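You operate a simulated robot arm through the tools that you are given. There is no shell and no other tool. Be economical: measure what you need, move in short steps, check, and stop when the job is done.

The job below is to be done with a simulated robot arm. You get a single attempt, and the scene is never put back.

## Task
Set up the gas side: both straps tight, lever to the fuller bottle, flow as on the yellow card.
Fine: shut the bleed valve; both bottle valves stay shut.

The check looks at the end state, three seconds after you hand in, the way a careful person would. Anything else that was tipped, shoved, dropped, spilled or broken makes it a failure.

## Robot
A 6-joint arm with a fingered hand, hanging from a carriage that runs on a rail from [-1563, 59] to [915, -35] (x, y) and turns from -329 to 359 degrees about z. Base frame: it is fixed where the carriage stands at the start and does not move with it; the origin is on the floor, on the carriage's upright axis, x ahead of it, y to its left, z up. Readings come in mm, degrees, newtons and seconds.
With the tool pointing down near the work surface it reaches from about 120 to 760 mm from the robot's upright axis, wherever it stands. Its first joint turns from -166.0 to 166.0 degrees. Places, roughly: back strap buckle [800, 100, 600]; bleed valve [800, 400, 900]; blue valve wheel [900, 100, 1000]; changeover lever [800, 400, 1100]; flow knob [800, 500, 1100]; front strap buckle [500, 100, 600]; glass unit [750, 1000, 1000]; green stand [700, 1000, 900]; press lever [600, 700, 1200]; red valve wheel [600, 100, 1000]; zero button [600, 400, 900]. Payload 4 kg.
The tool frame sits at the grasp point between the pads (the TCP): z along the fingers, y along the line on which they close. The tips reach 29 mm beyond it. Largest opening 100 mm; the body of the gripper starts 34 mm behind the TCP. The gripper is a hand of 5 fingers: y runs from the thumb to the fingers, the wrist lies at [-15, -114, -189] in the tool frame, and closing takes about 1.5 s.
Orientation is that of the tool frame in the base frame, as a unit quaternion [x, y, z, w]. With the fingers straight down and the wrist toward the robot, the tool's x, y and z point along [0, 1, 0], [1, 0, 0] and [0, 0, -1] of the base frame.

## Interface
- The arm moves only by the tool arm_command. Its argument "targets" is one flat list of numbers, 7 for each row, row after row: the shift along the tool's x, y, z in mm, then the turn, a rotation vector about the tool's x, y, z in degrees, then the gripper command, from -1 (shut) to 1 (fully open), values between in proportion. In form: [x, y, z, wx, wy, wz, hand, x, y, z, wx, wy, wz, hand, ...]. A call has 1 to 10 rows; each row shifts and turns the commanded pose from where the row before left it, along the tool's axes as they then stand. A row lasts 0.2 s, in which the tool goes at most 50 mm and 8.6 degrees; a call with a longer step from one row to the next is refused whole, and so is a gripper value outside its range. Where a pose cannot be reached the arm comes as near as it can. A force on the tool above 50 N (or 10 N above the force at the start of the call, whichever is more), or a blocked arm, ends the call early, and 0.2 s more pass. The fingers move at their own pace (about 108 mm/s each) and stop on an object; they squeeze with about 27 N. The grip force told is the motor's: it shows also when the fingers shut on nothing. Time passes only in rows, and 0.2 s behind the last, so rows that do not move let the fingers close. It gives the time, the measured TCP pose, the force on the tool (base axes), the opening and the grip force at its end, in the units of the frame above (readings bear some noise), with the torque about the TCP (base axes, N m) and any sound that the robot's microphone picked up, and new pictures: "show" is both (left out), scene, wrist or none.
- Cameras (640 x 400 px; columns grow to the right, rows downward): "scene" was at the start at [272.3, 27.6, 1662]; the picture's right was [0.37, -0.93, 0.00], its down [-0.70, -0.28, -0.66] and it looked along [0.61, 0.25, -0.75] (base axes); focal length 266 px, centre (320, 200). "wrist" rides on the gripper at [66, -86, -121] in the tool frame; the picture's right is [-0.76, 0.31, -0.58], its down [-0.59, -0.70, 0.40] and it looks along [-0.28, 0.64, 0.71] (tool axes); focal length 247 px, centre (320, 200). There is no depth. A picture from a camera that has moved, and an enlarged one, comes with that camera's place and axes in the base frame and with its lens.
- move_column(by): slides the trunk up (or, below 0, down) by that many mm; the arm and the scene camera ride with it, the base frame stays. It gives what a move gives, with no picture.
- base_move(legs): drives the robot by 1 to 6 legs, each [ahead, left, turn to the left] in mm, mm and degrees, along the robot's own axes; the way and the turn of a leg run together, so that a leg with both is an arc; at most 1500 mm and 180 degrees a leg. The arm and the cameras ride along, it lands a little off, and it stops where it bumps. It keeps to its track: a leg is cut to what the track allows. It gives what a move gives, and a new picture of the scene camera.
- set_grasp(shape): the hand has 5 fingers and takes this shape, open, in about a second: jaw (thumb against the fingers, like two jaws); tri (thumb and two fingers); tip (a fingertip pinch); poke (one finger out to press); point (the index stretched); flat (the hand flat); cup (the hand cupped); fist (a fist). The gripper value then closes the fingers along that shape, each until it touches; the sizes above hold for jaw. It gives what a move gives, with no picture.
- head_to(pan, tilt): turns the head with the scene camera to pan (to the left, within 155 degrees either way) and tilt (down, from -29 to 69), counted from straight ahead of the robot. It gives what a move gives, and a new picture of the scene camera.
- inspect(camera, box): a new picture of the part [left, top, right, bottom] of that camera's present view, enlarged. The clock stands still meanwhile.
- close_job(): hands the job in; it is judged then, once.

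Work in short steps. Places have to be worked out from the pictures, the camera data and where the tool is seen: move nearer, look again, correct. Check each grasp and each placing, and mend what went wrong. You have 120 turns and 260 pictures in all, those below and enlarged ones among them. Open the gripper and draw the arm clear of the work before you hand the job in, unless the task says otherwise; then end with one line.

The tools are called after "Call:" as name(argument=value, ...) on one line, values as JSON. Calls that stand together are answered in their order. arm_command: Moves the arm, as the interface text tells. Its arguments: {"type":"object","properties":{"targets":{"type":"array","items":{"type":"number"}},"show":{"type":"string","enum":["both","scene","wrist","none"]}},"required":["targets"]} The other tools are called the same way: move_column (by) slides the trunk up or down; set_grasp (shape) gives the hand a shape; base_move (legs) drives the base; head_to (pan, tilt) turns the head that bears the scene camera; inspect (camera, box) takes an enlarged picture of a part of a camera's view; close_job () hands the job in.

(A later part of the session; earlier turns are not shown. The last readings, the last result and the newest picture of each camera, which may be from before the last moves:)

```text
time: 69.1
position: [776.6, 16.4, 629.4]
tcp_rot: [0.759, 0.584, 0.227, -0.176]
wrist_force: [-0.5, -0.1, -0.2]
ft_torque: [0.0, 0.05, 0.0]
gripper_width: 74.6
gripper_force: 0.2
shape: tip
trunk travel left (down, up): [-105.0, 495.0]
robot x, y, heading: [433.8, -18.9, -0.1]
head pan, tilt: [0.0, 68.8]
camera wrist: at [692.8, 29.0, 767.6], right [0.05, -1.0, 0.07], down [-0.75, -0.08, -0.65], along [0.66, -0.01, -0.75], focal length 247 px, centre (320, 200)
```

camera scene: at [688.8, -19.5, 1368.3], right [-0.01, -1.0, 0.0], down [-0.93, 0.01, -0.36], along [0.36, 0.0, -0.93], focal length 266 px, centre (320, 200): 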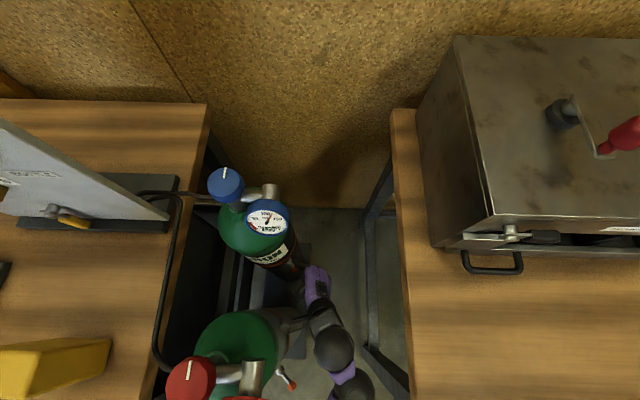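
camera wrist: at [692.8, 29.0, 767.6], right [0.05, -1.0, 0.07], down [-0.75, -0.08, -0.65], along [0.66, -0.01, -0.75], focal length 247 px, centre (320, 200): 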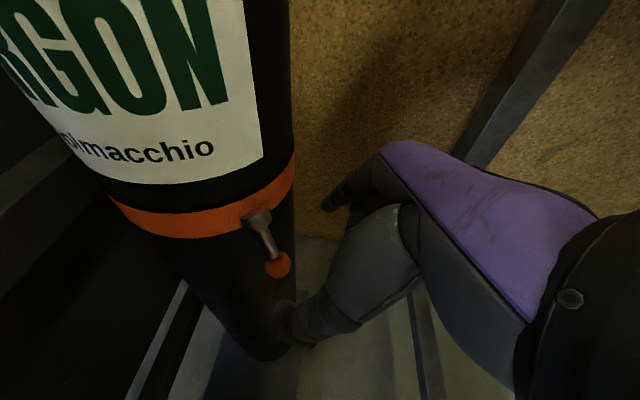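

Refined ball estimate [782,57,583]. I advance 35 mm with small lateral corrections and look.

Call:
arm_command(targets=[4, -2.5, 17, 0, 0, 0, 0.5, 4, -2.5, 18, 0, 0, 0, 0.5], show="wrist")

Call:
inspect(camera="wrist", box=[210, 160, 370, 330])

```text
time: 69.7
position: [778.8, 45.3, 603.9]
tcp_rot: [0.759, 0.584, 0.226, -0.176]
wrist_force: [-0.7, -0.4, 0.0]
ft_torque: [-0.01, 0.0, -0.01]
gripper_width: 74.5
gripper_force: 0.1
shape: tip
trunk travel left (down, up): [-105.0, 495.0]
robot x, y, heading: [433.0, -16.9, -0.4]
head pan, tilt: [0.0, 68.8]
camera wrist: at [695.6, 57.2, 741.2], right [0.05, -1.0, 0.07], down [-0.75, -0.08, -0.65], along [0.66, -0.01, -0.75], focal length 247 px, centre (320, 200)
```

wrist: 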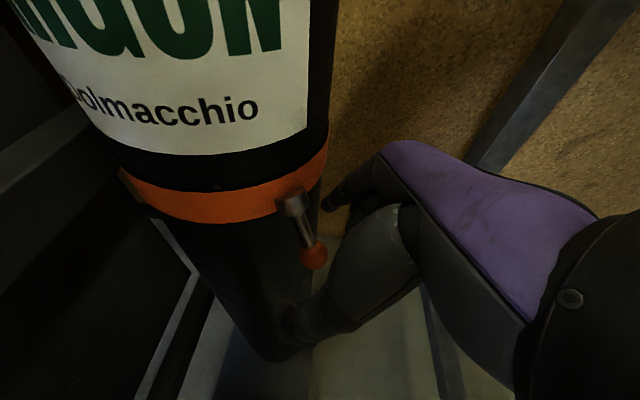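

```text
2.35 times, centred on (290, 245) of wrist
camera zoom: at [695.6, 57.2, 741.2], right [0.05, -1.0, 0.07], down [-0.75, -0.08, -0.65], along [0.66, -0.01, -0.75], focal length 581 px, centre (391, 94)
```

zoom: 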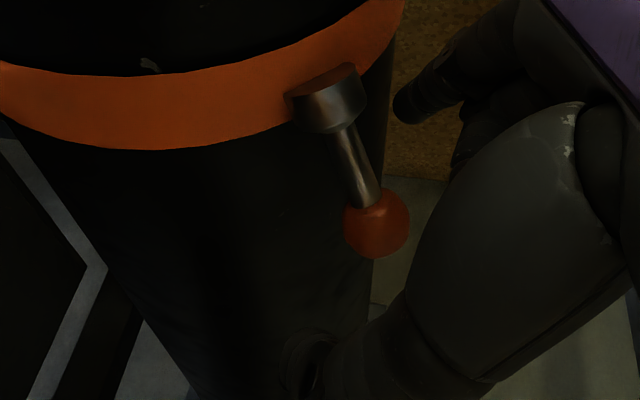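

Alignment is now within 1 mm laterally, ball 21 mm ahead. I advance 11 mm and close the pinch.

Call:
arm_command(targets=[0, 0, 11, 0, 0, 0, 0.3, 0, 0, 0, 0, 0, 0, -0.3, 0, 0, 0, 0, 0, 0, -1, 0, 0, 0, 0, 0, 0, -1, 0, 0, 0, 0, 0, 0, -1, 0, 0, 0, 0, 0, 0, -1], show="wrist")

Call:
inspect(camera="wrist", box=[210, 160, 370, 330])

```text
time: 71.1
position: [781.4, 53.5, 593.1]
tcp_rot: [0.759, 0.584, 0.227, -0.176]
wrist_force: [1.0, 1.7, -3.1]
ft_torque: [0.03, 0.11, -0.01]
gripper_width: 9.6
gripper_force: 27.1
shape: tip
trunk travel left (down, up): [-105.0, 495.0]
robot x, y, heading: [434.3, -11.5, -0.4]
head pan, tilt: [0.0, 68.8]
camera wrist: at [697.0, 64.3, 731.7], right [0.05, -1.0, 0.06], down [-0.75, -0.08, -0.65], along [0.66, -0.01, -0.75], focal length 247 px, centre (320, 200)
```

wrist: 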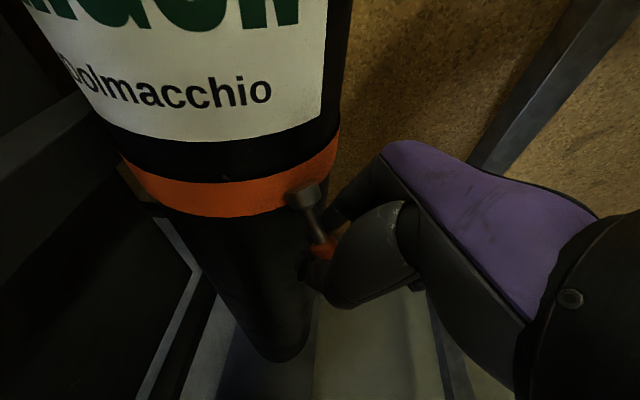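

```text
2.35 times, centred on (290, 245) of wrist
camera zoom: at [697.0, 64.3, 731.7], right [0.05, -1.0, 0.06], down [-0.75, -0.08, -0.65], along [0.66, -0.01, -0.75], focal length 581 px, centre (391, 94)
```

zoom: 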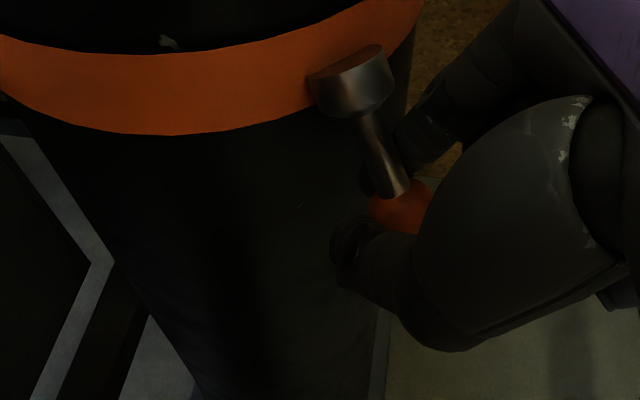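

The ball is pinched. I lift along the arc, first two thirds.

Call:
arm_command(targets=[-1.5, -3, -7.1, 0, 0, 0, -1, -1.6, -3, -7.2, 0, 0, 0, -1, 1, -2, -8, 0, 0, 0, -1, 1, -2.1, -8.1, 0, 0, 0, -1], show="wrist")

Call:
inspect(camera="wrist", box=[210, 160, 370, 330])

```text
time: 72.1
position: [769.8, 39.1, 622.1]
tcp_rot: [0.759, 0.585, 0.228, -0.176]
wrist_force: [11.3, 9.0, -4.8]
ft_torque: [-0.08, 0.16, -0.21]
gripper_width: 8.6
gripper_force: 27.0
shape: tip
trunk travel left (down, up): [-105.0, 495.0]
robot x, y, heading: [433.4, -17.5, 0.1]
head pan, tilt: [0.0, 68.8]
camera wrist: at [684.7, 51.1, 758.8], right [0.05, -1.0, 0.06], down [-0.75, -0.08, -0.66], along [0.66, -0.01, -0.75], focal length 247 px, centre (320, 200)
```

wrist: 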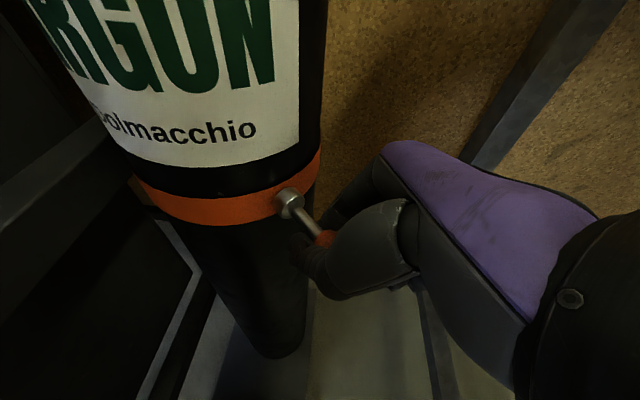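

```text
2.35 times, centred on (290, 245) of wrist
camera zoom: at [684.7, 51.1, 758.8], right [0.05, -1.0, 0.06], down [-0.75, -0.08, -0.66], along [0.66, -0.01, -0.75], focal length 581 px, centre (391, 94)
```

zoom: 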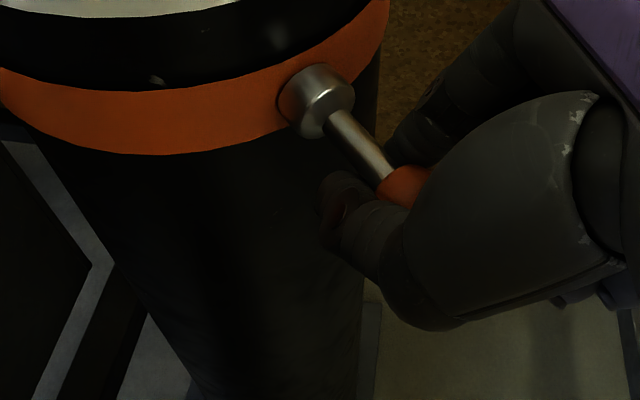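

The lever follows. I finish the arc mostly upward until the stop.

Call:
arm_command(targets=[5, 0.5, -6, 0, 0, 0, -1, 5, 0.5, -6, 0, 0, 0, -1, 3, 0, -4.2, 0, 0, 0, -1, 3, 0, -4.2, 0, 0, 0, -1, 3, 0, -4.2, 0, 0, 0, -1], show="wrist")

Call:
inspect(camera="wrist", box=[210, 160, 370, 330])

```text
time: 73.3
position: [768.3, 37.5, 651.2]
tcp_rot: [0.76, 0.584, 0.226, -0.176]
wrist_force: [0.0, -0.2, -0.7]
ft_torque: [-0.02, 0.0, 0.03]
gripper_width: 2.3
gripper_force: 27.5
shape: tip
trunk travel left (down, up): [-105.0, 495.0]
robot x, y, heading: [434.0, -12.6, -0.1]
head pan, tilt: [0.0, 68.8]
camera wrist: at [684.1, 49.8, 788.6], right [0.05, -1.0, 0.07], down [-0.75, -0.08, -0.65], along [0.66, -0.01, -0.75], focal length 247 px, centre (320, 200)
```

wrist: 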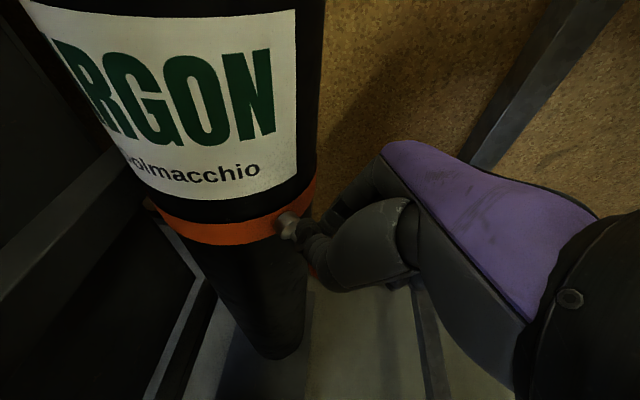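

```text
2.35 times, centred on (290, 245) of wrist
camera zoom: at [684.1, 49.8, 788.6], right [0.05, -1.0, 0.07], down [-0.75, -0.08, -0.65], along [0.66, -0.01, -0.75], focal length 581 px, centre (391, 94)
```

zoom: 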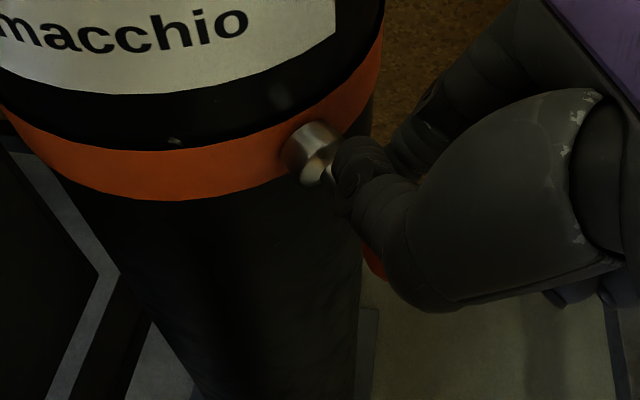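

The pinch slipped off with the lever at about −40° (ball now near [773,49,599]). I open, reposition over the ball and look before gripping deeper.

Call:
arm_command(targets=[0, 0, 0, 0, 0, 0, 0.5, 0, 0, 0, 0, 0, 0, 0.5, 0, 0, -12, 0, 0, 0, 0.5, -19, 1, 0, 0, 0, 0, 0.5, 0, 0, 20, 0, 0, 0, 0.5, 0, 0, 16, 0, 0, 0, 0.5], show="wrist")

Call:
inspect(camera="wrist", box=[210, 160, 370, 330])

```text
time: 74.7
position: [769.6, 35.4, 620.5]
tcp_rot: [0.759, 0.584, 0.226, -0.176]
wrist_force: [-0.2, -0.8, 0.3]
ft_torque: [0.02, 0.04, -0.05]
gripper_width: 74.9
gripper_force: 0.1
shape: tip
trunk travel left (down, up): [-105.0, 495.0]
robot x, y, heading: [432.0, -18.0, -0.2]
head pan, tilt: [0.0, 68.8]
camera wrist: at [683.7, 47.3, 758.3], right [0.05, -1.0, 0.07], down [-0.75, -0.08, -0.65], along [0.66, -0.01, -0.75], focal length 247 px, centre (320, 200)
```

wrist: 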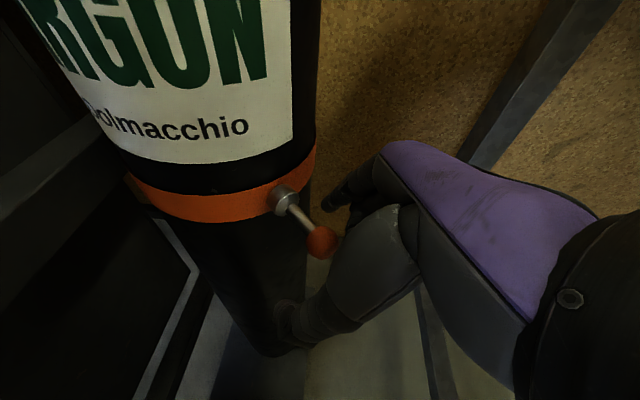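

```text
2.35 times, centred on (290, 245) of wrist
camera zoom: at [683.7, 47.3, 758.3], right [0.05, -1.0, 0.07], down [-0.75, -0.08, -0.65], along [0.66, -0.01, -0.75], focal length 581 px, centre (391, 94)
```

zoom: 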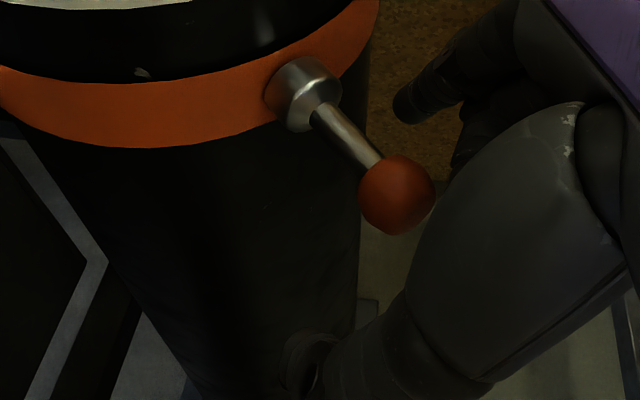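

The lever is actually nearly horizontal already (about −10°), and the ball sits at the TCP. I centre, pinch and lift to the stop.

Call:
arm_command(targets=[6, -5, -2, 0, 0, 0, 0.3, 0, 0, 0, 0, 0, 0, -1, 0, 0, 0, 0, 0, 0, -1, 0, 0, 0, 0, 0, 0, -1, 0, 0, 0, 0, 0, 0, -1, 2.2, 0, -3.3, 0, 0, 0, -1, 2.2, 0, -3.3, 0, 0, 0, -1, 2.2, 0, -3.3, 0, 0, 0, -1, 2.2, 0, -3.3, 0, 0, 0, -1], show="wrist")

Call:
inspect(camera="wrist", box=[210, 160, 370, 330])

```text
time: 76.4
position: [761.1, 42.6, 627.4]
tcp_rot: [0.762, 0.582, 0.219, -0.182]
wrist_force: [10.3, 1.8, -29.4]
ft_torque: [-0.19, 0.24, -0.29]
gripper_width: 14.3
gripper_force: 26.8
shape: tip
trunk travel left (down, up): [-105.0, 495.0]
robot x, y, heading: [431.0, -15.9, -0.5]
head pan, tilt: [0.0, 68.8]
stopped in row 8: the force on the tool passed its limit at 51 N (the readings are from after the stop); the commanded pose is now the measured one
camera wrist: at [679.0, 53.3, 767.5], right [0.06, -1.0, 0.06], down [-0.77, -0.08, -0.64], along [0.64, -0.01, -0.77], focal length 247 px, centre (320, 200)
```

wrist: 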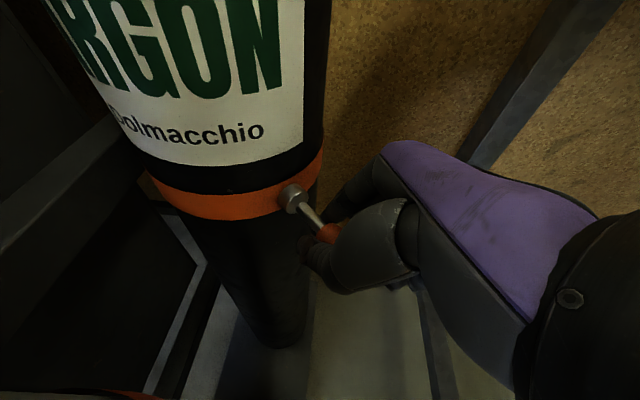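

```text
2.35 times, centred on (290, 245) of wrist
camera zoom: at [679.0, 53.3, 767.5], right [0.06, -1.0, 0.06], down [-0.77, -0.08, -0.64], along [0.64, -0.01, -0.77], focal length 581 px, centre (391, 94)
```

zoom: 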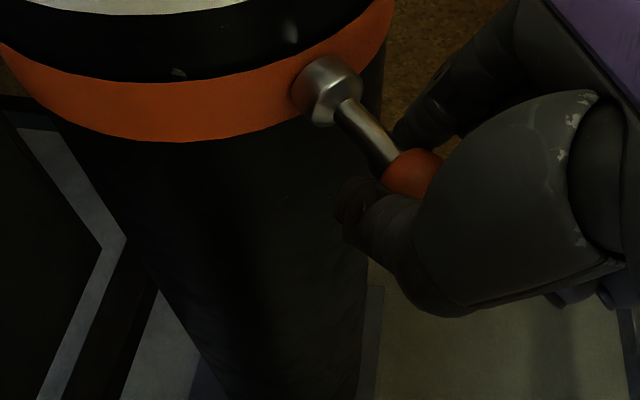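

The lever is horizontal and hard against the stop (51 N). I release, back out toward the aisle, and check.

Call:
arm_command(targets=[0, 0, 0, 0, 0, 0, 0.5, 0, 0, 0, 0, 0, 0, 0.5, 0, 0, 0, 0, 0, 0, 0.5, 0, 0, -25, 0, 0, 0, 0.5, 0, 0, -25, 0, 0, 0, 0.5, 0, 0, -15, 0, 0, 0, 0.5], show="wrist")

Call:
inspect(camera="wrist", box=[210, 160, 370, 330])

```text
time: 77.8
position: [751.9, 9.2, 685.2]
tcp_rot: [0.761, 0.582, 0.221, -0.181]
wrist_force: [1.4, -0.1, 0.0]
ft_torque: [0.01, -0.04, -0.02]
gripper_width: 74.6
gripper_force: 0.1
shape: tip
trunk travel left (down, up): [-105.0, 495.0]
robot x, y, heading: [431.8, -16.3, -0.5]
head pan, tilt: [0.0, 68.8]
camera wrist: at [669.4, 19.7, 825.5], right [0.06, -1.0, 0.06], down [-0.76, -0.08, -0.64], along [0.65, -0.01, -0.76], focal length 247 px, centre (320, 200)
```

wrist: 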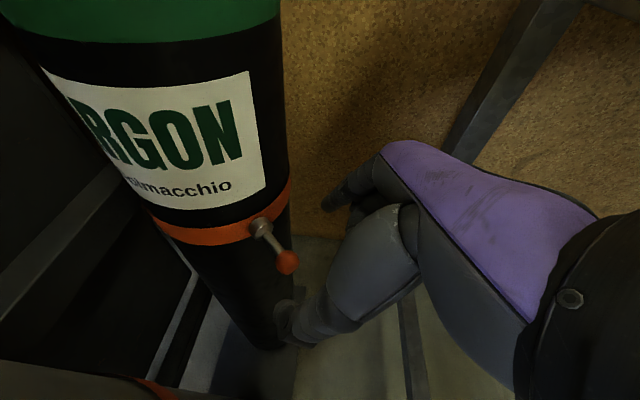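

```text
2.35 times, centred on (290, 245) of wrist
camera zoom: at [669.4, 19.7, 825.5], right [0.06, -1.0, 0.06], down [-0.76, -0.08, -0.64], along [0.65, -0.01, -0.76], focal length 581 px, centre (391, 94)
```

zoom: 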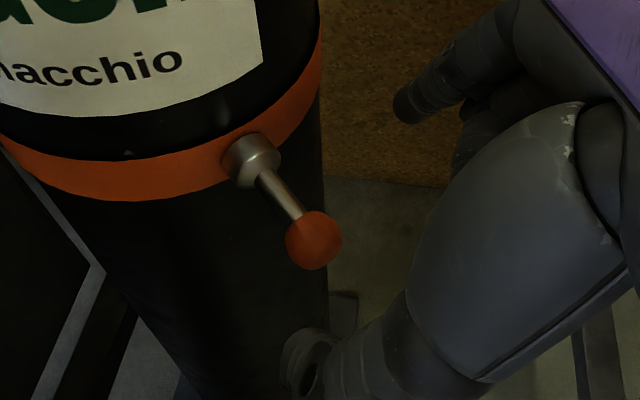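

I measure the back lever's rest angle from the scene camera as well.

Call:
inspect(camera="scene", box=[255, 230, 345, 300])

```text
5.71 times, centred on (300, 265) of scene
camera zoom: at [689.0, -19.6, 1368.3], right [-0.01, -1.0, 0.0], down [-0.93, 0.01, -0.36], along [0.36, 0.0, -0.93], focal length 1520 px, centre (434, -171)
```

zoom: 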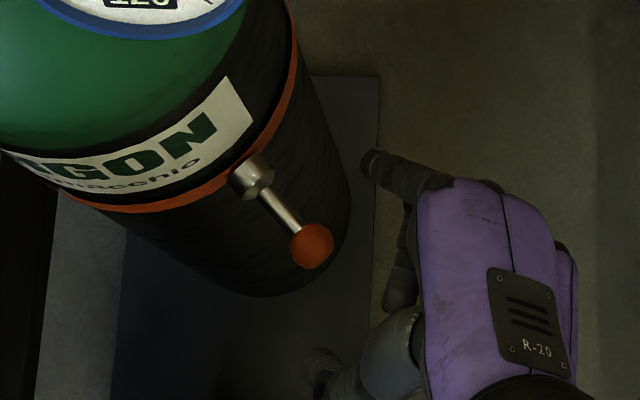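

Both levers are at the horizontal stop (ball and hub at equal height). I now raise 40 mm and drive straight back out of the aisle the way I came.

Call:
move_column(by=40)

Call:
base_move(legs=[[-430, 0, 0]])

Call:
move_column(by=435)

Call:
head_to(pan=22, tilt=49)

```text
time: 78.7
position: [753.0, 8.1, 726.4]
tcp_rot: [0.76, 0.583, 0.222, -0.18]
wrist_force: [-0.5, 0.9, 0.2]
ft_torque: [-0.02, 0.03, -0.03]
gripper_width: 75.0
gripper_force: 0.0
shape: tip
trunk travel left (down, up): [-145.0, 455.0]
robot x, y, heading: [432.4, -13.8, -0.7]
head pan, tilt: [0.0, 68.8]
```

```text
time: 81.3
position: [315.8, 21.8, 726.2]
tcp_rot: [0.763, 0.58, 0.223, -0.179]
wrist_force: [0.1, 0.4, -0.6]
ft_torque: [0.04, -0.02, 0.03]
gripper_width: 74.8
gripper_force: 0.0
shape: tip
trunk travel left (down, up): [-145.0, 455.0]
robot x, y, heading: [-4.9, 1.0, -1.0]
head pan, tilt: [0.0, 68.8]
camera scene: at [253.1, -5.5, 1408.2], right [-0.02, -1.0, 0.0], down [-0.93, 0.01, -0.36], along [0.36, -0.01, -0.93], focal length 266 px, centre (320, 200)
```

scene: 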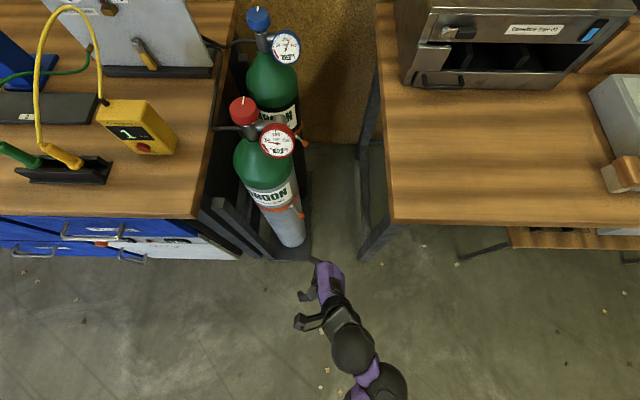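

```text
refused: 435 is not a number from -400 to 400
```

```text
time: 82.2
position: [315.7, 21.8, 726.4]
tcp_rot: [0.763, 0.58, 0.223, -0.18]
wrist_force: [-0.8, -0.2, -0.1]
ft_torque: [-0.01, 0.01, 0.0]
gripper_width: 74.6
gripper_force: 0.0
shape: tip
trunk travel left (down, up): [-145.0, 455.0]
robot x, y, heading: [-4.8, 1.3, -1.1]
head pan, tilt: [22.0, 49.0]
camera scene: at [270.0, 23.3, 1431.5], right [0.36, -0.93, 0.0], down [-0.7, -0.27, -0.66], along [0.61, 0.24, -0.76], focal length 266 px, centre (320, 200)
```

scene: 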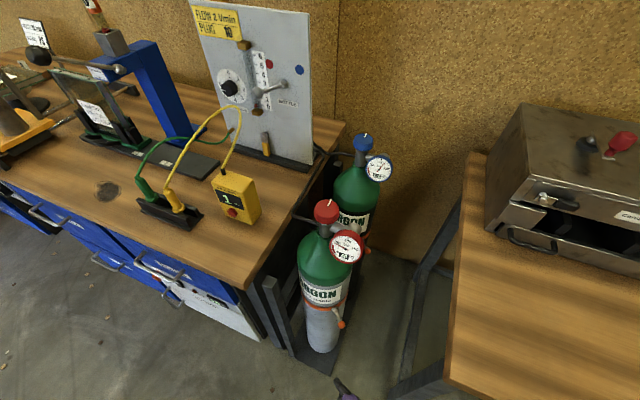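

Next the panel. I raise the trunk 300 mm, then bring the hand up to a forward-and-down 45° attitude, translating toward the panel.

Call:
move_column(by=300)

Call:
arm_command(targets=[0, 0, -40, -5.7, -3.63, -3.89, 0, 0, 0, -40, -5.7, -3.63, -3.89, 0, 0, 0, -40, -5.7, -3.63, -3.89, 0, 0, 0, 0, -5.7, -3.63, -3.89, 0, 0, 0, 0, -5.7, -3.63, -3.89, 0, 0, 0, 0, -5.7, -3.63, -3.89, 0, 0, 0, 0, -5.7, -3.63, -3.89, 0])

```text
time: 85.2
position: [316.5, 20.5, 1025.9]
tcp_rot: [0.763, 0.58, 0.222, -0.18]
wrist_force: [-0.5, -0.6, 1.2]
ft_torque: [-0.01, 0.03, 0.01]
gripper_width: 75.0
gripper_force: 0.1
shape: tip
trunk travel left (down, up): [-445.0, 155.0]
robot x, y, heading: [-2.1, -0.4, -0.9]
head pan, tilt: [22.0, 49.0]
```

```text
time: 86.8
position: [308.1, -10.5, 1115.3]
tcp_rot: [0.653, 0.653, 0.27, 0.273]
wrist_force: [-0.2, -0.3, -0.5]
ft_torque: [-0.01, -0.01, 0.0]
gripper_width: 50.1
gripper_force: 0.2
shape: tip
out of reach, approached as far as the arm can: row 1, 2, 3
trunk travel left (down, up): [-445.0, 155.0]
robot x, y, heading: [-0.6, -3.7, -0.9]
head pan, tilt: [22.0, 49.0]
camera scene: at [270.1, 23.4, 1731.6], right [0.36, -0.93, 0.0], down [-0.7, -0.27, -0.66], along [0.61, 0.24, -0.75], focal length 266 px, centre (320, 200)
camera wrist: at [162.7, 56.2, 1141.1], right [-0.19, -0.76, 0.63], down [-0.22, -0.59, -0.78], along [0.96, -0.29, -0.05], focal length 247 px, centre (320, 200)
```

scene: 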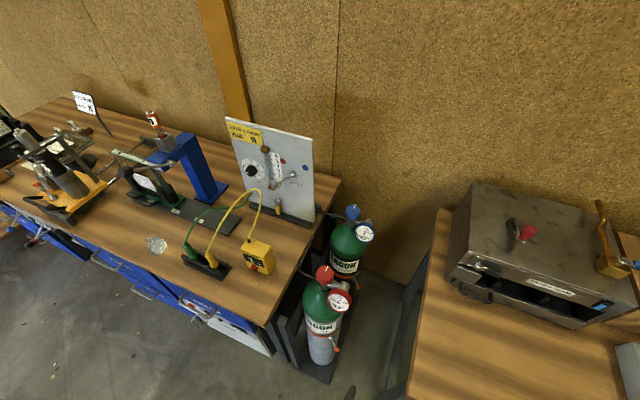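
wrist: 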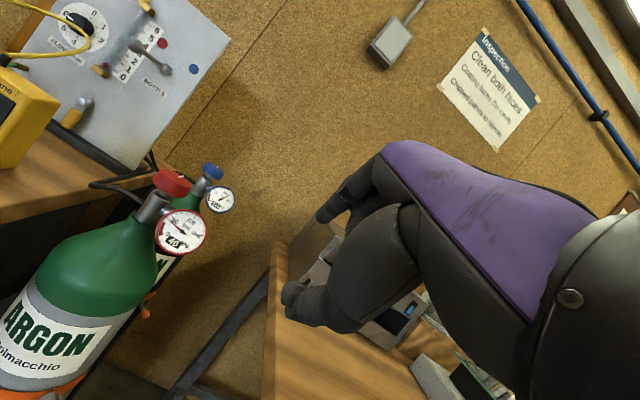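

Orientation is right. The scene camera now has a clear view of the panel from above, so I zoom for geometry, including the cable.

Call:
inspect(camera="scene", box=[180, 110, 340, 230])

Call:
inspect(camera="wrist", box=[0, 0, 230, 170])

```text
3.33 times, centred on (260, 170) of scene
camera zoom: at [270.1, 23.4, 1731.6], right [0.36, -0.93, 0.0], down [-0.7, -0.27, -0.66], along [0.61, 0.24, -0.75], focal length 887 px, centre (520, 300)
```

zoom: 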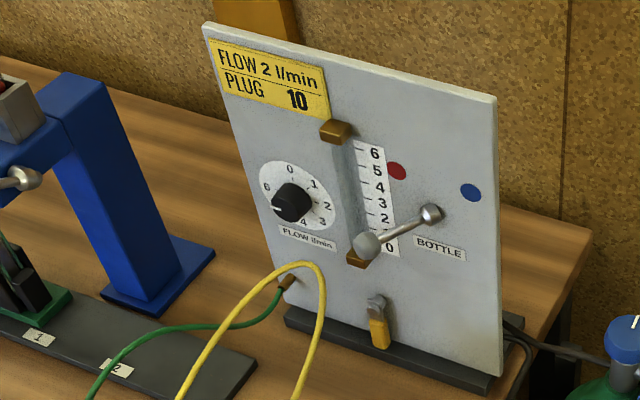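

```text
2.35 times, centred on (115, 85) of wrist
camera zoom: at [162.7, 56.2, 1141.1], right [-0.19, -0.76, 0.63], down [-0.22, -0.59, -0.78], along [0.96, -0.29, -0.05], focal length 581 px, centre (802, 471)
```

zoom: 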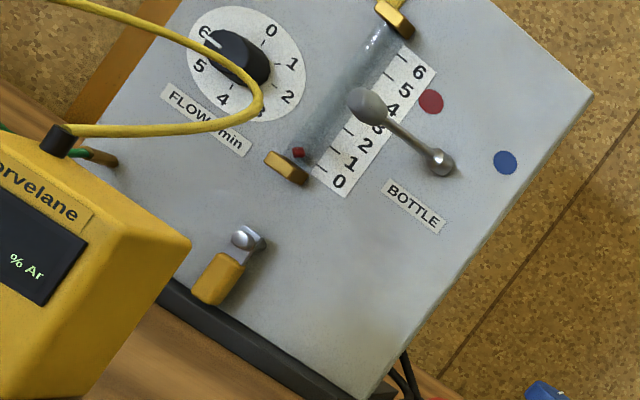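

Measured: lever ball [774,380,1126], pivot [838,340,1126], knob [837,509,1086], bleed stem [840,427,951] with handle hanging to ~[834,426,890], cable arch near [745,421,1075]. I drive 200 mm nearer.

Call:
base_move(legs=[[200, 0, 0]])

Call:
set_grasp(shape="poke")

Call:
arm_command(targets=[40, 0, 0, 0, 0, 0, 1, 40, 0, 0, 0, 0, 0, 1, 40, 0, 0, 0, 0, 0, 1, 40, 0, 0, 0, 0, 0, 1, 40, 25, -25, 0, 0, 0, 1, 40, 25, -25, 0, 0, 0, 1])

```text
time: 88.4
position: [507.1, -16.3, 1115.8]
tcp_rot: [0.652, 0.655, 0.271, 0.27]
wrist_force: [0.8, -0.4, -1.0]
ft_torque: [-0.04, -0.03, 0.0]
gripper_width: 50.4
gripper_force: 0.1
shape: tip
trunk travel left (down, up): [-445.0, 155.0]
robot x, y, heading: [199.3, -4.9, -0.5]
head pan, tilt: [22.0, 49.0]
camera scene: at [469.0, 17.3, 1731.5], right [0.37, -0.93, 0.0], down [-0.7, -0.28, -0.66], along [0.61, 0.24, -0.75], focal length 266 px, centre (320, 200)
```

scene: 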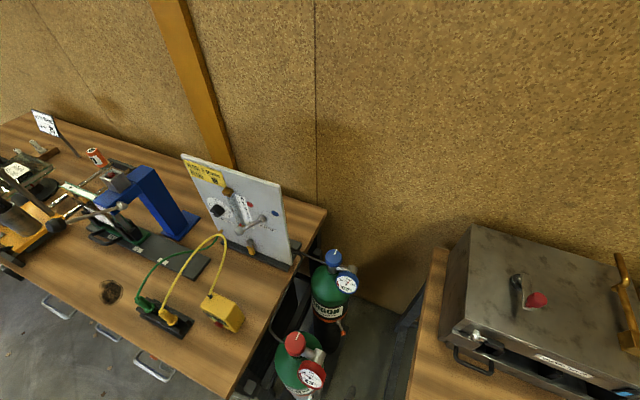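

```text
time: 89.3
position: [506.9, -16.2, 1116.1]
tcp_rot: [0.651, 0.655, 0.271, 0.271]
wrist_force: [0.0, -0.4, 1.0]
ft_torque: [0.01, -0.02, 0.01]
gripper_width: 0.0
gripper_force: 0.1
shape: poke
trunk travel left (down, up): [-445.0, 155.0]
robot x, y, heading: [194.8, -10.5, -0.4]
head pan, tilt: [22.0, 49.0]
```

```text
refused: row 5 steps farther than a row can; nothing moved
```

One row was too long; I resend with smaller steps.

Call:
arm_command(targets=[40, 20, -20, 0, 0, 0, 1, 40, 20, -20, 0, 0, 0, 1, 45, 0, 0, 0, 0, 0, 1, 45, 0, 0, 0, 0, 0, 1, 45, 0, 0, 0, 0, 0, 1, 45, 0, 0, 0, 0, 0, 1, 45, 0, 0, 0, 0, 0, 1, 40, 10, 10, 0, 0, 0, 1])

```text
time: 91.1
position: [551.9, 306.3, 1157.2]
tcp_rot: [0.652, 0.654, 0.271, 0.27]
wrist_force: [0.4, 0.1, 0.0]
ft_torque: [-0.04, -0.06, 0.01]
gripper_width: 0.1
gripper_force: 0.1
shape: poke
out of reach, approached as far as the arm can: row 1, 4, 5, 6, 7
trunk travel left (down, up): [-445.0, 155.0]
robot x, y, heading: [199.9, -8.1, -0.4]
head pan, tilt: [22.0, 49.0]
camera scene: at [468.9, 17.2, 1731.5], right [0.37, -0.93, 0.0], down [-0.7, -0.28, -0.66], along [0.61, 0.24, -0.75], focal length 266 px, centre (320, 200)
camera wrist: at [406.2, 372.6, 1182.3], right [-0.19, -0.76, 0.63], down [-0.21, -0.59, -0.78], along [0.96, -0.28, -0.05], focal length 247 px, centre (320, 200)
```

scene: 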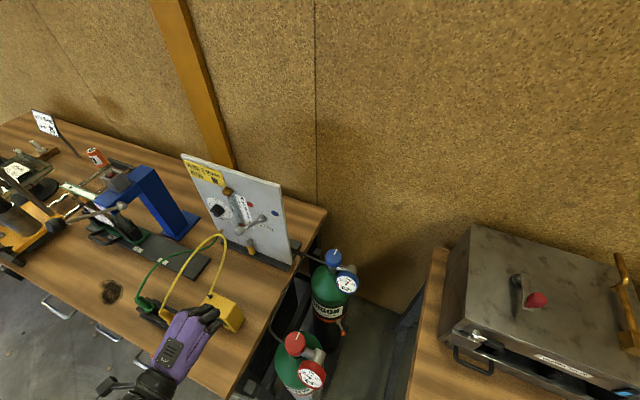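
wrist: 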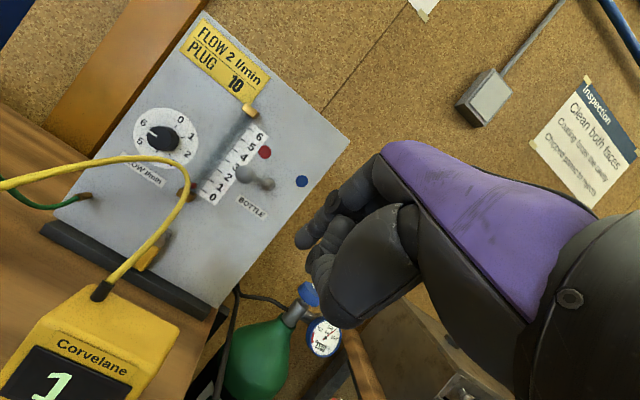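

The poke finger is out. I move to a pre-position above and left of the lever ball, staying above the cable.

Call:
arm_command(targets=[21.2, 29.8, 22, 0, 0, 0, 1, 21.2, 29.8, 22, 0, 0, 0, 1, 21.2, 29.8, 22, 0, 0, 0, 1, 21.2, 29.8, 22, 0, 0, 0, 1, 21.2, 29.8, 22, 0, 0, 0, 1])

Call:
inspect(camera="scene", box=[180, 150, 300, 290])

```text
time: 92.3
position: [734.5, 414.2, 1185.3]
tcp_rot: [0.652, 0.655, 0.271, 0.27]
wrist_force: [0.6, -0.2, -0.8]
ft_torque: [0.0, 0.02, 0.05]
gripper_width: 0.1
gripper_force: 0.1
shape: poke
trunk travel left (down, up): [-445.0, 155.0]
robot x, y, heading: [194.1, -10.3, -0.7]
head pan, tilt: [22.0, 49.0]
camera scene: at [469.1, 17.2, 1731.5], right [0.37, -0.93, 0.0], down [-0.7, -0.28, -0.66], along [0.61, 0.24, -0.75], focal length 266 px, centre (320, 200)
camera wrist: at [590.4, 480.0, 1211.7], right [-0.19, -0.76, 0.63], down [-0.21, -0.59, -0.78], along [0.96, -0.28, -0.05], focal length 247 px, centre (320, 200)
```

scene: 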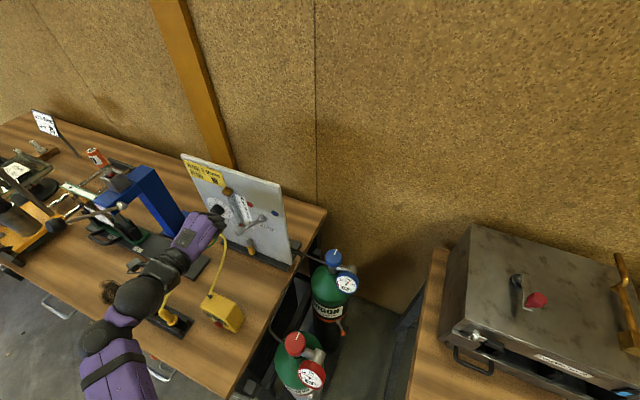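
wrist: 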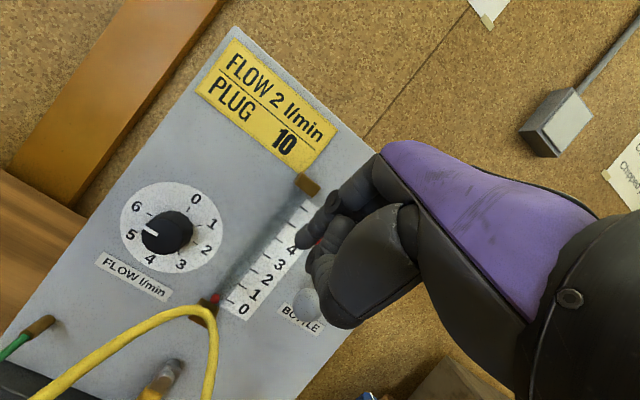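

```text
2.86 times, centred on (240, 220) of scene
camera zoom: at [469.1, 17.2, 1731.5], right [0.37, -0.93, 0.0], down [-0.7, -0.28, -0.66], along [0.61, 0.24, -0.75], focal length 760 px, centre (549, 143)
```

zoom: 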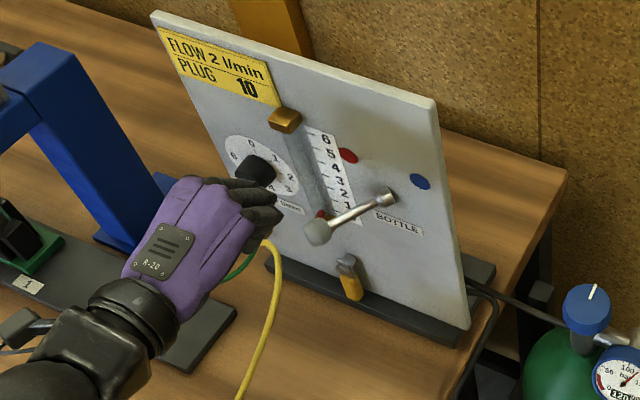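

The tip is left of the lever ball. I descend to ball height, then push toward the blue side (−y).

Call:
arm_command(targets=[-3, -5.3, 19.5, 0, 0, 0, 1, -3, -5.3, 19.5, 0, 0, 0, 1, -15, 0, 0, 0, 0, 0, 1, -15, 0, 0, 0, 0, 0, 1, -15, 0, 0, 0, 0, 0, 1])

Call:
inspect(camera="scene", box=[180, 150, 300, 290])

```text
time: 93.5
position: [755.0, 361.4, 1149.8]
tcp_rot: [0.652, 0.654, 0.271, 0.271]
wrist_force: [0.9, 0.8, 0.4]
ft_torque: [-0.04, 0.01, 0.0]
gripper_width: 0.0
gripper_force: 0.1
shape: poke
trunk travel left (down, up): [-445.0, 155.0]
robot x, y, heading: [196.2, -8.2, -0.6]
head pan, tilt: [22.0, 49.0]
camera scene: at [469.1, 17.4, 1731.6], right [0.36, -0.93, 0.0], down [-0.7, -0.28, -0.66], along [0.61, 0.24, -0.75], focal length 266 px, centre (320, 200)
camera wrist: at [610.3, 428.2, 1175.5], right [-0.19, -0.76, 0.63], down [-0.21, -0.59, -0.78], along [0.96, -0.28, -0.05], focal length 247 px, centre (320, 200)
```

scene: 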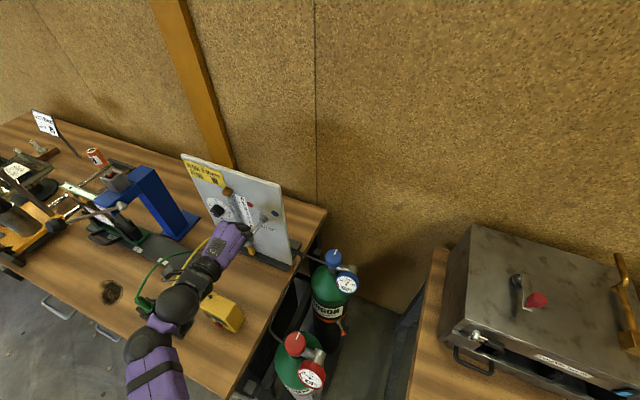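
wrist: 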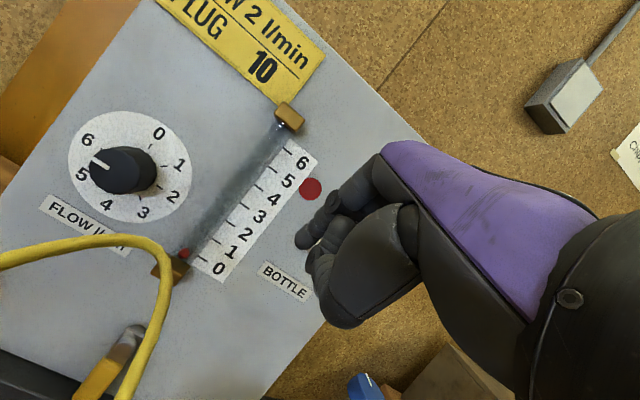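

```text
2.86 times, centred on (240, 220) of scene
camera zoom: at [469.1, 17.4, 1731.6], right [0.36, -0.93, 0.0], down [-0.7, -0.28, -0.66], along [0.61, 0.24, -0.75], focal length 760 px, centre (549, 143)
```

zoom: 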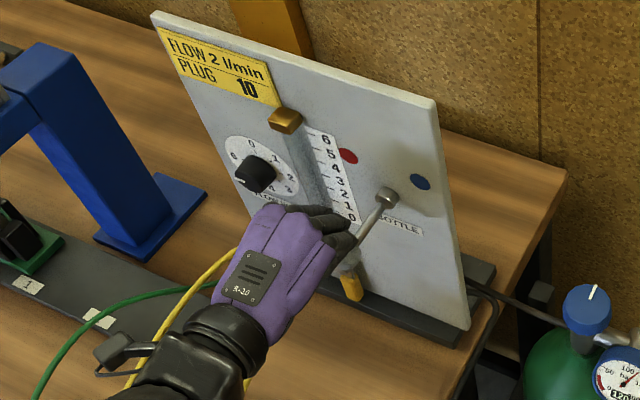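

The lever is moving with the finger. I continue to the stop on the blue side.

Call:
arm_command(targets=[-13, 0, 0, 0, 0, 0, 1, -13, 0, 0, 0, 0, 0, 1, -13, 0, 0, 0, 0, 0, 1, -10, 0, 0, 0, 0, 0, 1, -8, 0, 0, 0, 0, 0, 1], show="none")

Call:
inspect(camera="scene", box=[180, 150, 300, 290])

```text
time: 94.7
position: [756.3, 313.1, 1156.4]
tcp_rot: [0.649, 0.656, 0.276, 0.27]
wrist_force: [-1.9, 21.6, 14.7]
ft_torque: [0.24, -0.18, 0.28]
gripper_width: 0.0
gripper_force: 0.0
shape: poke
trunk travel left (down, up): [-445.0, 155.0]
robot x, y, heading: [197.0, -6.1, -0.6]
head pan, tilt: [22.0, 49.0]
```

```text
2.86 times, centred on (240, 220) of scene
camera zoom: at [469.4, 19.2, 1732.1], right [0.37, -0.93, 0.0], down [-0.7, -0.27, -0.66], along [0.61, 0.24, -0.75], focal length 760 px, centre (549, 143)
```

zoom: 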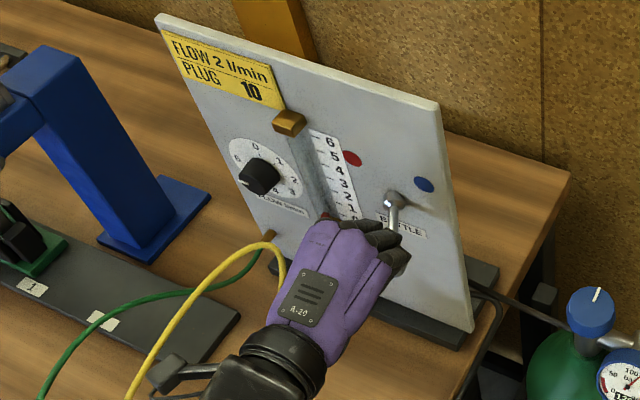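

Resistance of ~22 N suggests the stop. I back off and view the lever.

Call:
arm_command(targets=[30, 0, 0, 0, 0, 0, 1, 0, 25, -25, 0, 0, 0, 1, 20, 25, -25, 0, 0, 0, 1, 30, 0, -20, 0, 0, 0, 1])

Call:
inspect(camera="scene", box=[180, 150, 300, 290])

```text
time: 95.7
position: [741.8, 386.2, 1236.7]
tcp_rot: [0.652, 0.655, 0.27, 0.27]
wrist_force: [0.7, -0.6, 0.9]
ft_torque: [0.02, 0.01, 0.03]
gripper_width: 0.0
gripper_force: 0.1
shape: poke
trunk travel left (down, up): [-445.0, 155.0]
robot x, y, heading: [197.0, -9.5, -0.4]
head pan, tilt: [22.0, 49.0]
camera scene: at [469.1, 17.1, 1731.5], right [0.36, -0.93, 0.0], down [-0.7, -0.28, -0.66], along [0.61, 0.24, -0.75], focal length 266 px, centre (320, 200)
camera wrist: at [596.5, 452.3, 1262.0], right [-0.19, -0.76, 0.63], down [-0.21, -0.59, -0.78], along [0.96, -0.28, -0.05], focal length 247 px, centre (320, 200)
```

scene: 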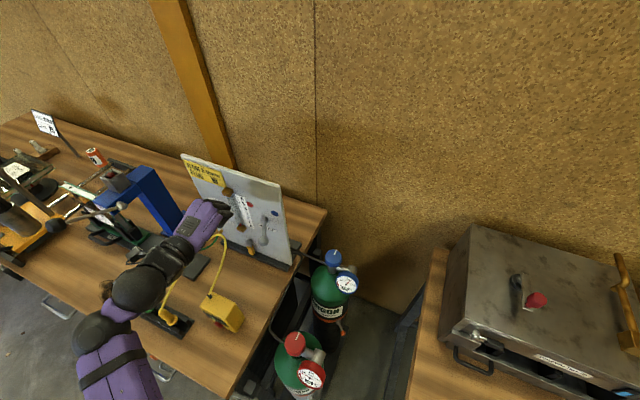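
wrist: 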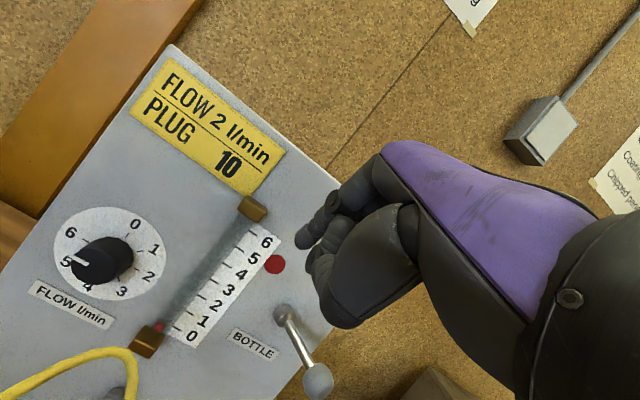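

```text
2.86 times, centred on (240, 220) of scene
camera zoom: at [469.1, 17.1, 1731.5], right [0.36, -0.93, 0.0], down [-0.7, -0.28, -0.66], along [0.61, 0.24, -0.75], focal length 760 px, centre (549, 143)
```

zoom: 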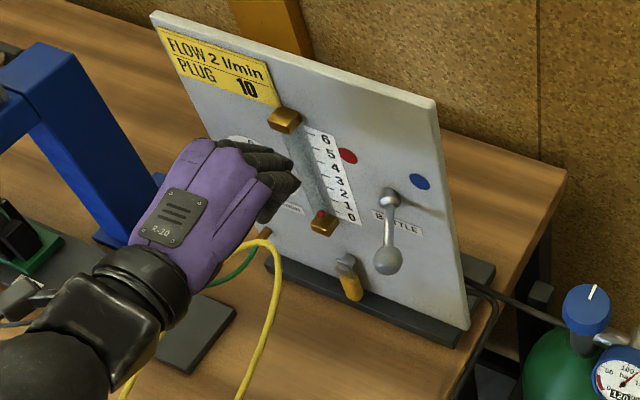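

Lever ball now at [772,298,1126] — on the blue side at its stop. Next the bleed valve: I retreat to clear air and reorient the hand to come down from the right, steeply, avoiding cable and meter.

Call:
arm_command(targets=[-43, -10, -19.5, 0, 0, 0, 1, -43, -10, -19.5, 0, 0, 0, 1, 0, 0, 0, 1.7, 4.58, -5.97, 1, 0, 0, 0, 1.7, 4.58, -5.97, 1, 0, 0, 0, 1.7, 4.58, -5.97, 1, 0, 0, 0, 1.7, 4.58, -5.97, 1, 0, 0, 0, 1.7, 4.58, -5.97, 1, 0, 0, 0, 1.7, 4.58, -5.97, 1, 0, 0, 0, 1.7, 4.58, -5.97, 1, 0, 0, 0, 1.7, 4.58, -5.97, 1])

```text
time: 97.9
position: [697.5, 301.5, 1249.3]
tcp_rot: [0.248, 0.934, 0.25, 0.066]
wrist_force: [-0.4, 0.0, -1.4]
ft_torque: [0.0, -0.03, -0.01]
gripper_width: 0.0
gripper_force: 0.1
shape: poke
trunk travel left (down, up): [-445.0, 155.0]
robot x, y, heading: [199.2, -10.0, -0.8]
head pan, tilt: [22.0, 49.0]
camera scene: at [469.0, 17.4, 1731.5], right [0.37, -0.93, 0.0], down [-0.7, -0.28, -0.66], along [0.61, 0.24, -0.75], focal length 266 px, centre (320, 200)
camera wrist: at [575.8, 218.0, 1311.6], right [0.65, -0.39, 0.65], down [0.31, -0.65, -0.7], along [0.7, 0.65, -0.3], focal length 247 px, centre (320, 200)
```

scene: 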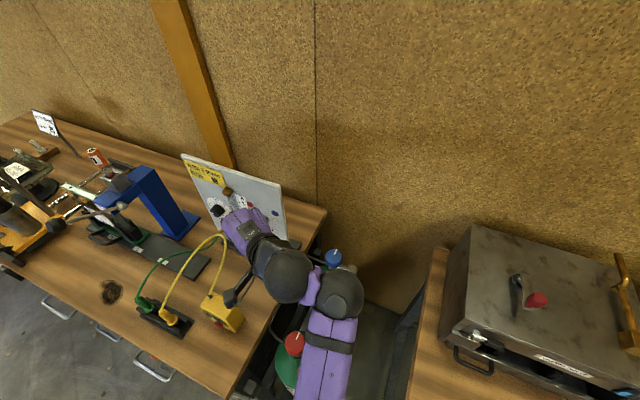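
wrist: 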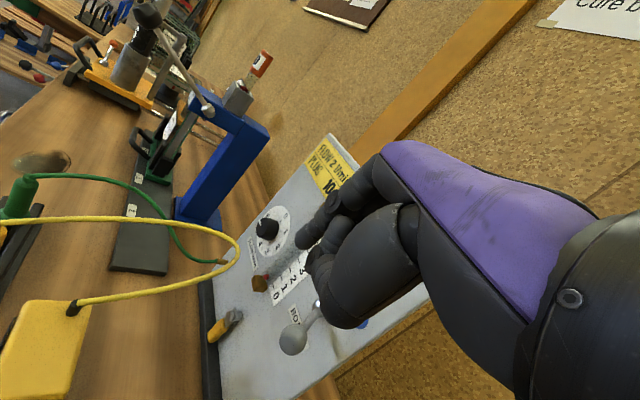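

I zoom the wrist view on the bleed valve and on the cable route before choosing how to reach it.

Call:
inspect(camera="wrist", box=[180, 270, 300, 380])

Call:
inspect(camera="scene", box=[130, 200, 310, 340])

```text
3.64 times, centred on (240, 325) of wrist
camera zoom: at [575.8, 218.0, 1311.6], right [0.65, -0.39, 0.65], down [0.31, -0.65, -0.7], along [0.7, 0.65, -0.3], focal length 898 px, centre (611, -254)
```

zoom: 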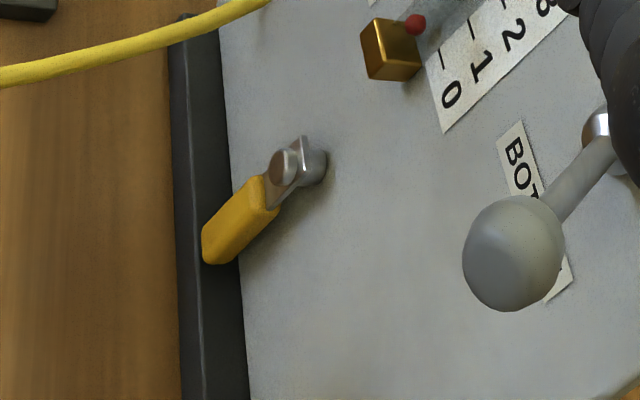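

```text
2.86 times, centred on (220, 270) of scene
camera zoom: at [469.0, 17.4, 1731.5], right [0.37, -0.93, 0.0], down [-0.7, -0.28, -0.66], along [0.61, 0.24, -0.75], focal length 760 px, centre (606, 0)
```

zoom: 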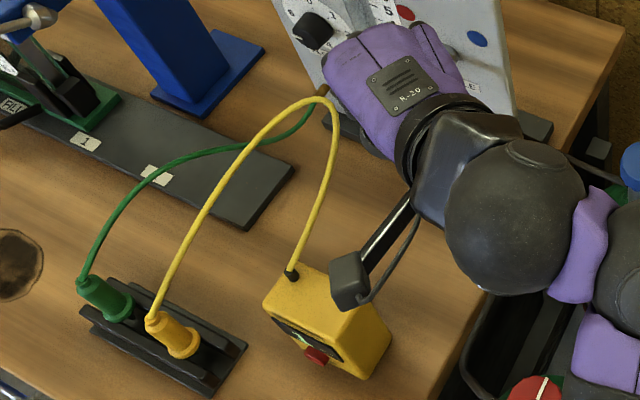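

Cable lies in the plane y≈422, so a hand coming in low from the right (y<400) is clear. I move right, then descend between lever and bottle valves to a pre-insertion point.

Call:
arm_command(targets=[-16.7, -25, -14.4, 0, 0, 0, 1, -16.7, -25, -14.4, 0, 0, 0, 1, -16.7, -25, -14.4, 0, 0, 0, 1, -4.4, -12.9, 38.6, 0, 0, 0, 1, -4.4, -12.9, 38.6, 0, 0, 0, 1, -4.4, -12.9, 38.6, 0, 0, 0, 1, -4.4, -12.9, 38.6, 0, 0, 0, 1])

```text
time: 99.5
position: [751.9, 248.8, 1060.0]
tcp_rot: [0.247, 0.934, 0.25, 0.068]
wrist_force: [0.7, 0.2, -0.3]
ft_torque: [-0.02, 0.01, 0.0]
gripper_width: 0.0
gripper_force: 0.1
shape: poke
out of reach, approached as far as the arm can: row 1, 2, 3
trunk travel left (down, up): [-445.0, 155.0]
robot x, y, heading: [199.6, -5.1, -0.6]
head pan, tilt: [22.0, 49.0]
camera scene: at [469.1, 17.3, 1731.6], right [0.37, -0.93, 0.0], down [-0.7, -0.28, -0.66], along [0.61, 0.24, -0.75], focal length 266 px, centre (320, 200)
camera wrist: at [629.5, 166.4, 1122.9], right [0.65, -0.39, 0.65], down [0.31, -0.65, -0.7], along [0.7, 0.65, -0.3], focal length 247 px, centre (320, 200)
```

scene: 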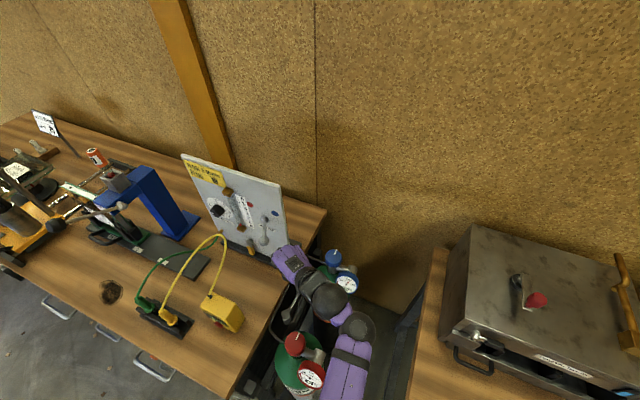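
wrist: 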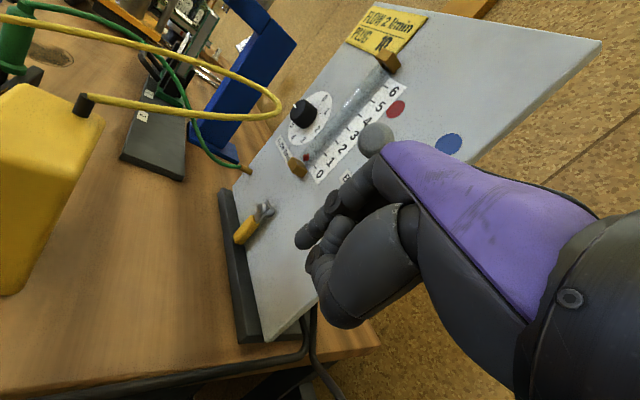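

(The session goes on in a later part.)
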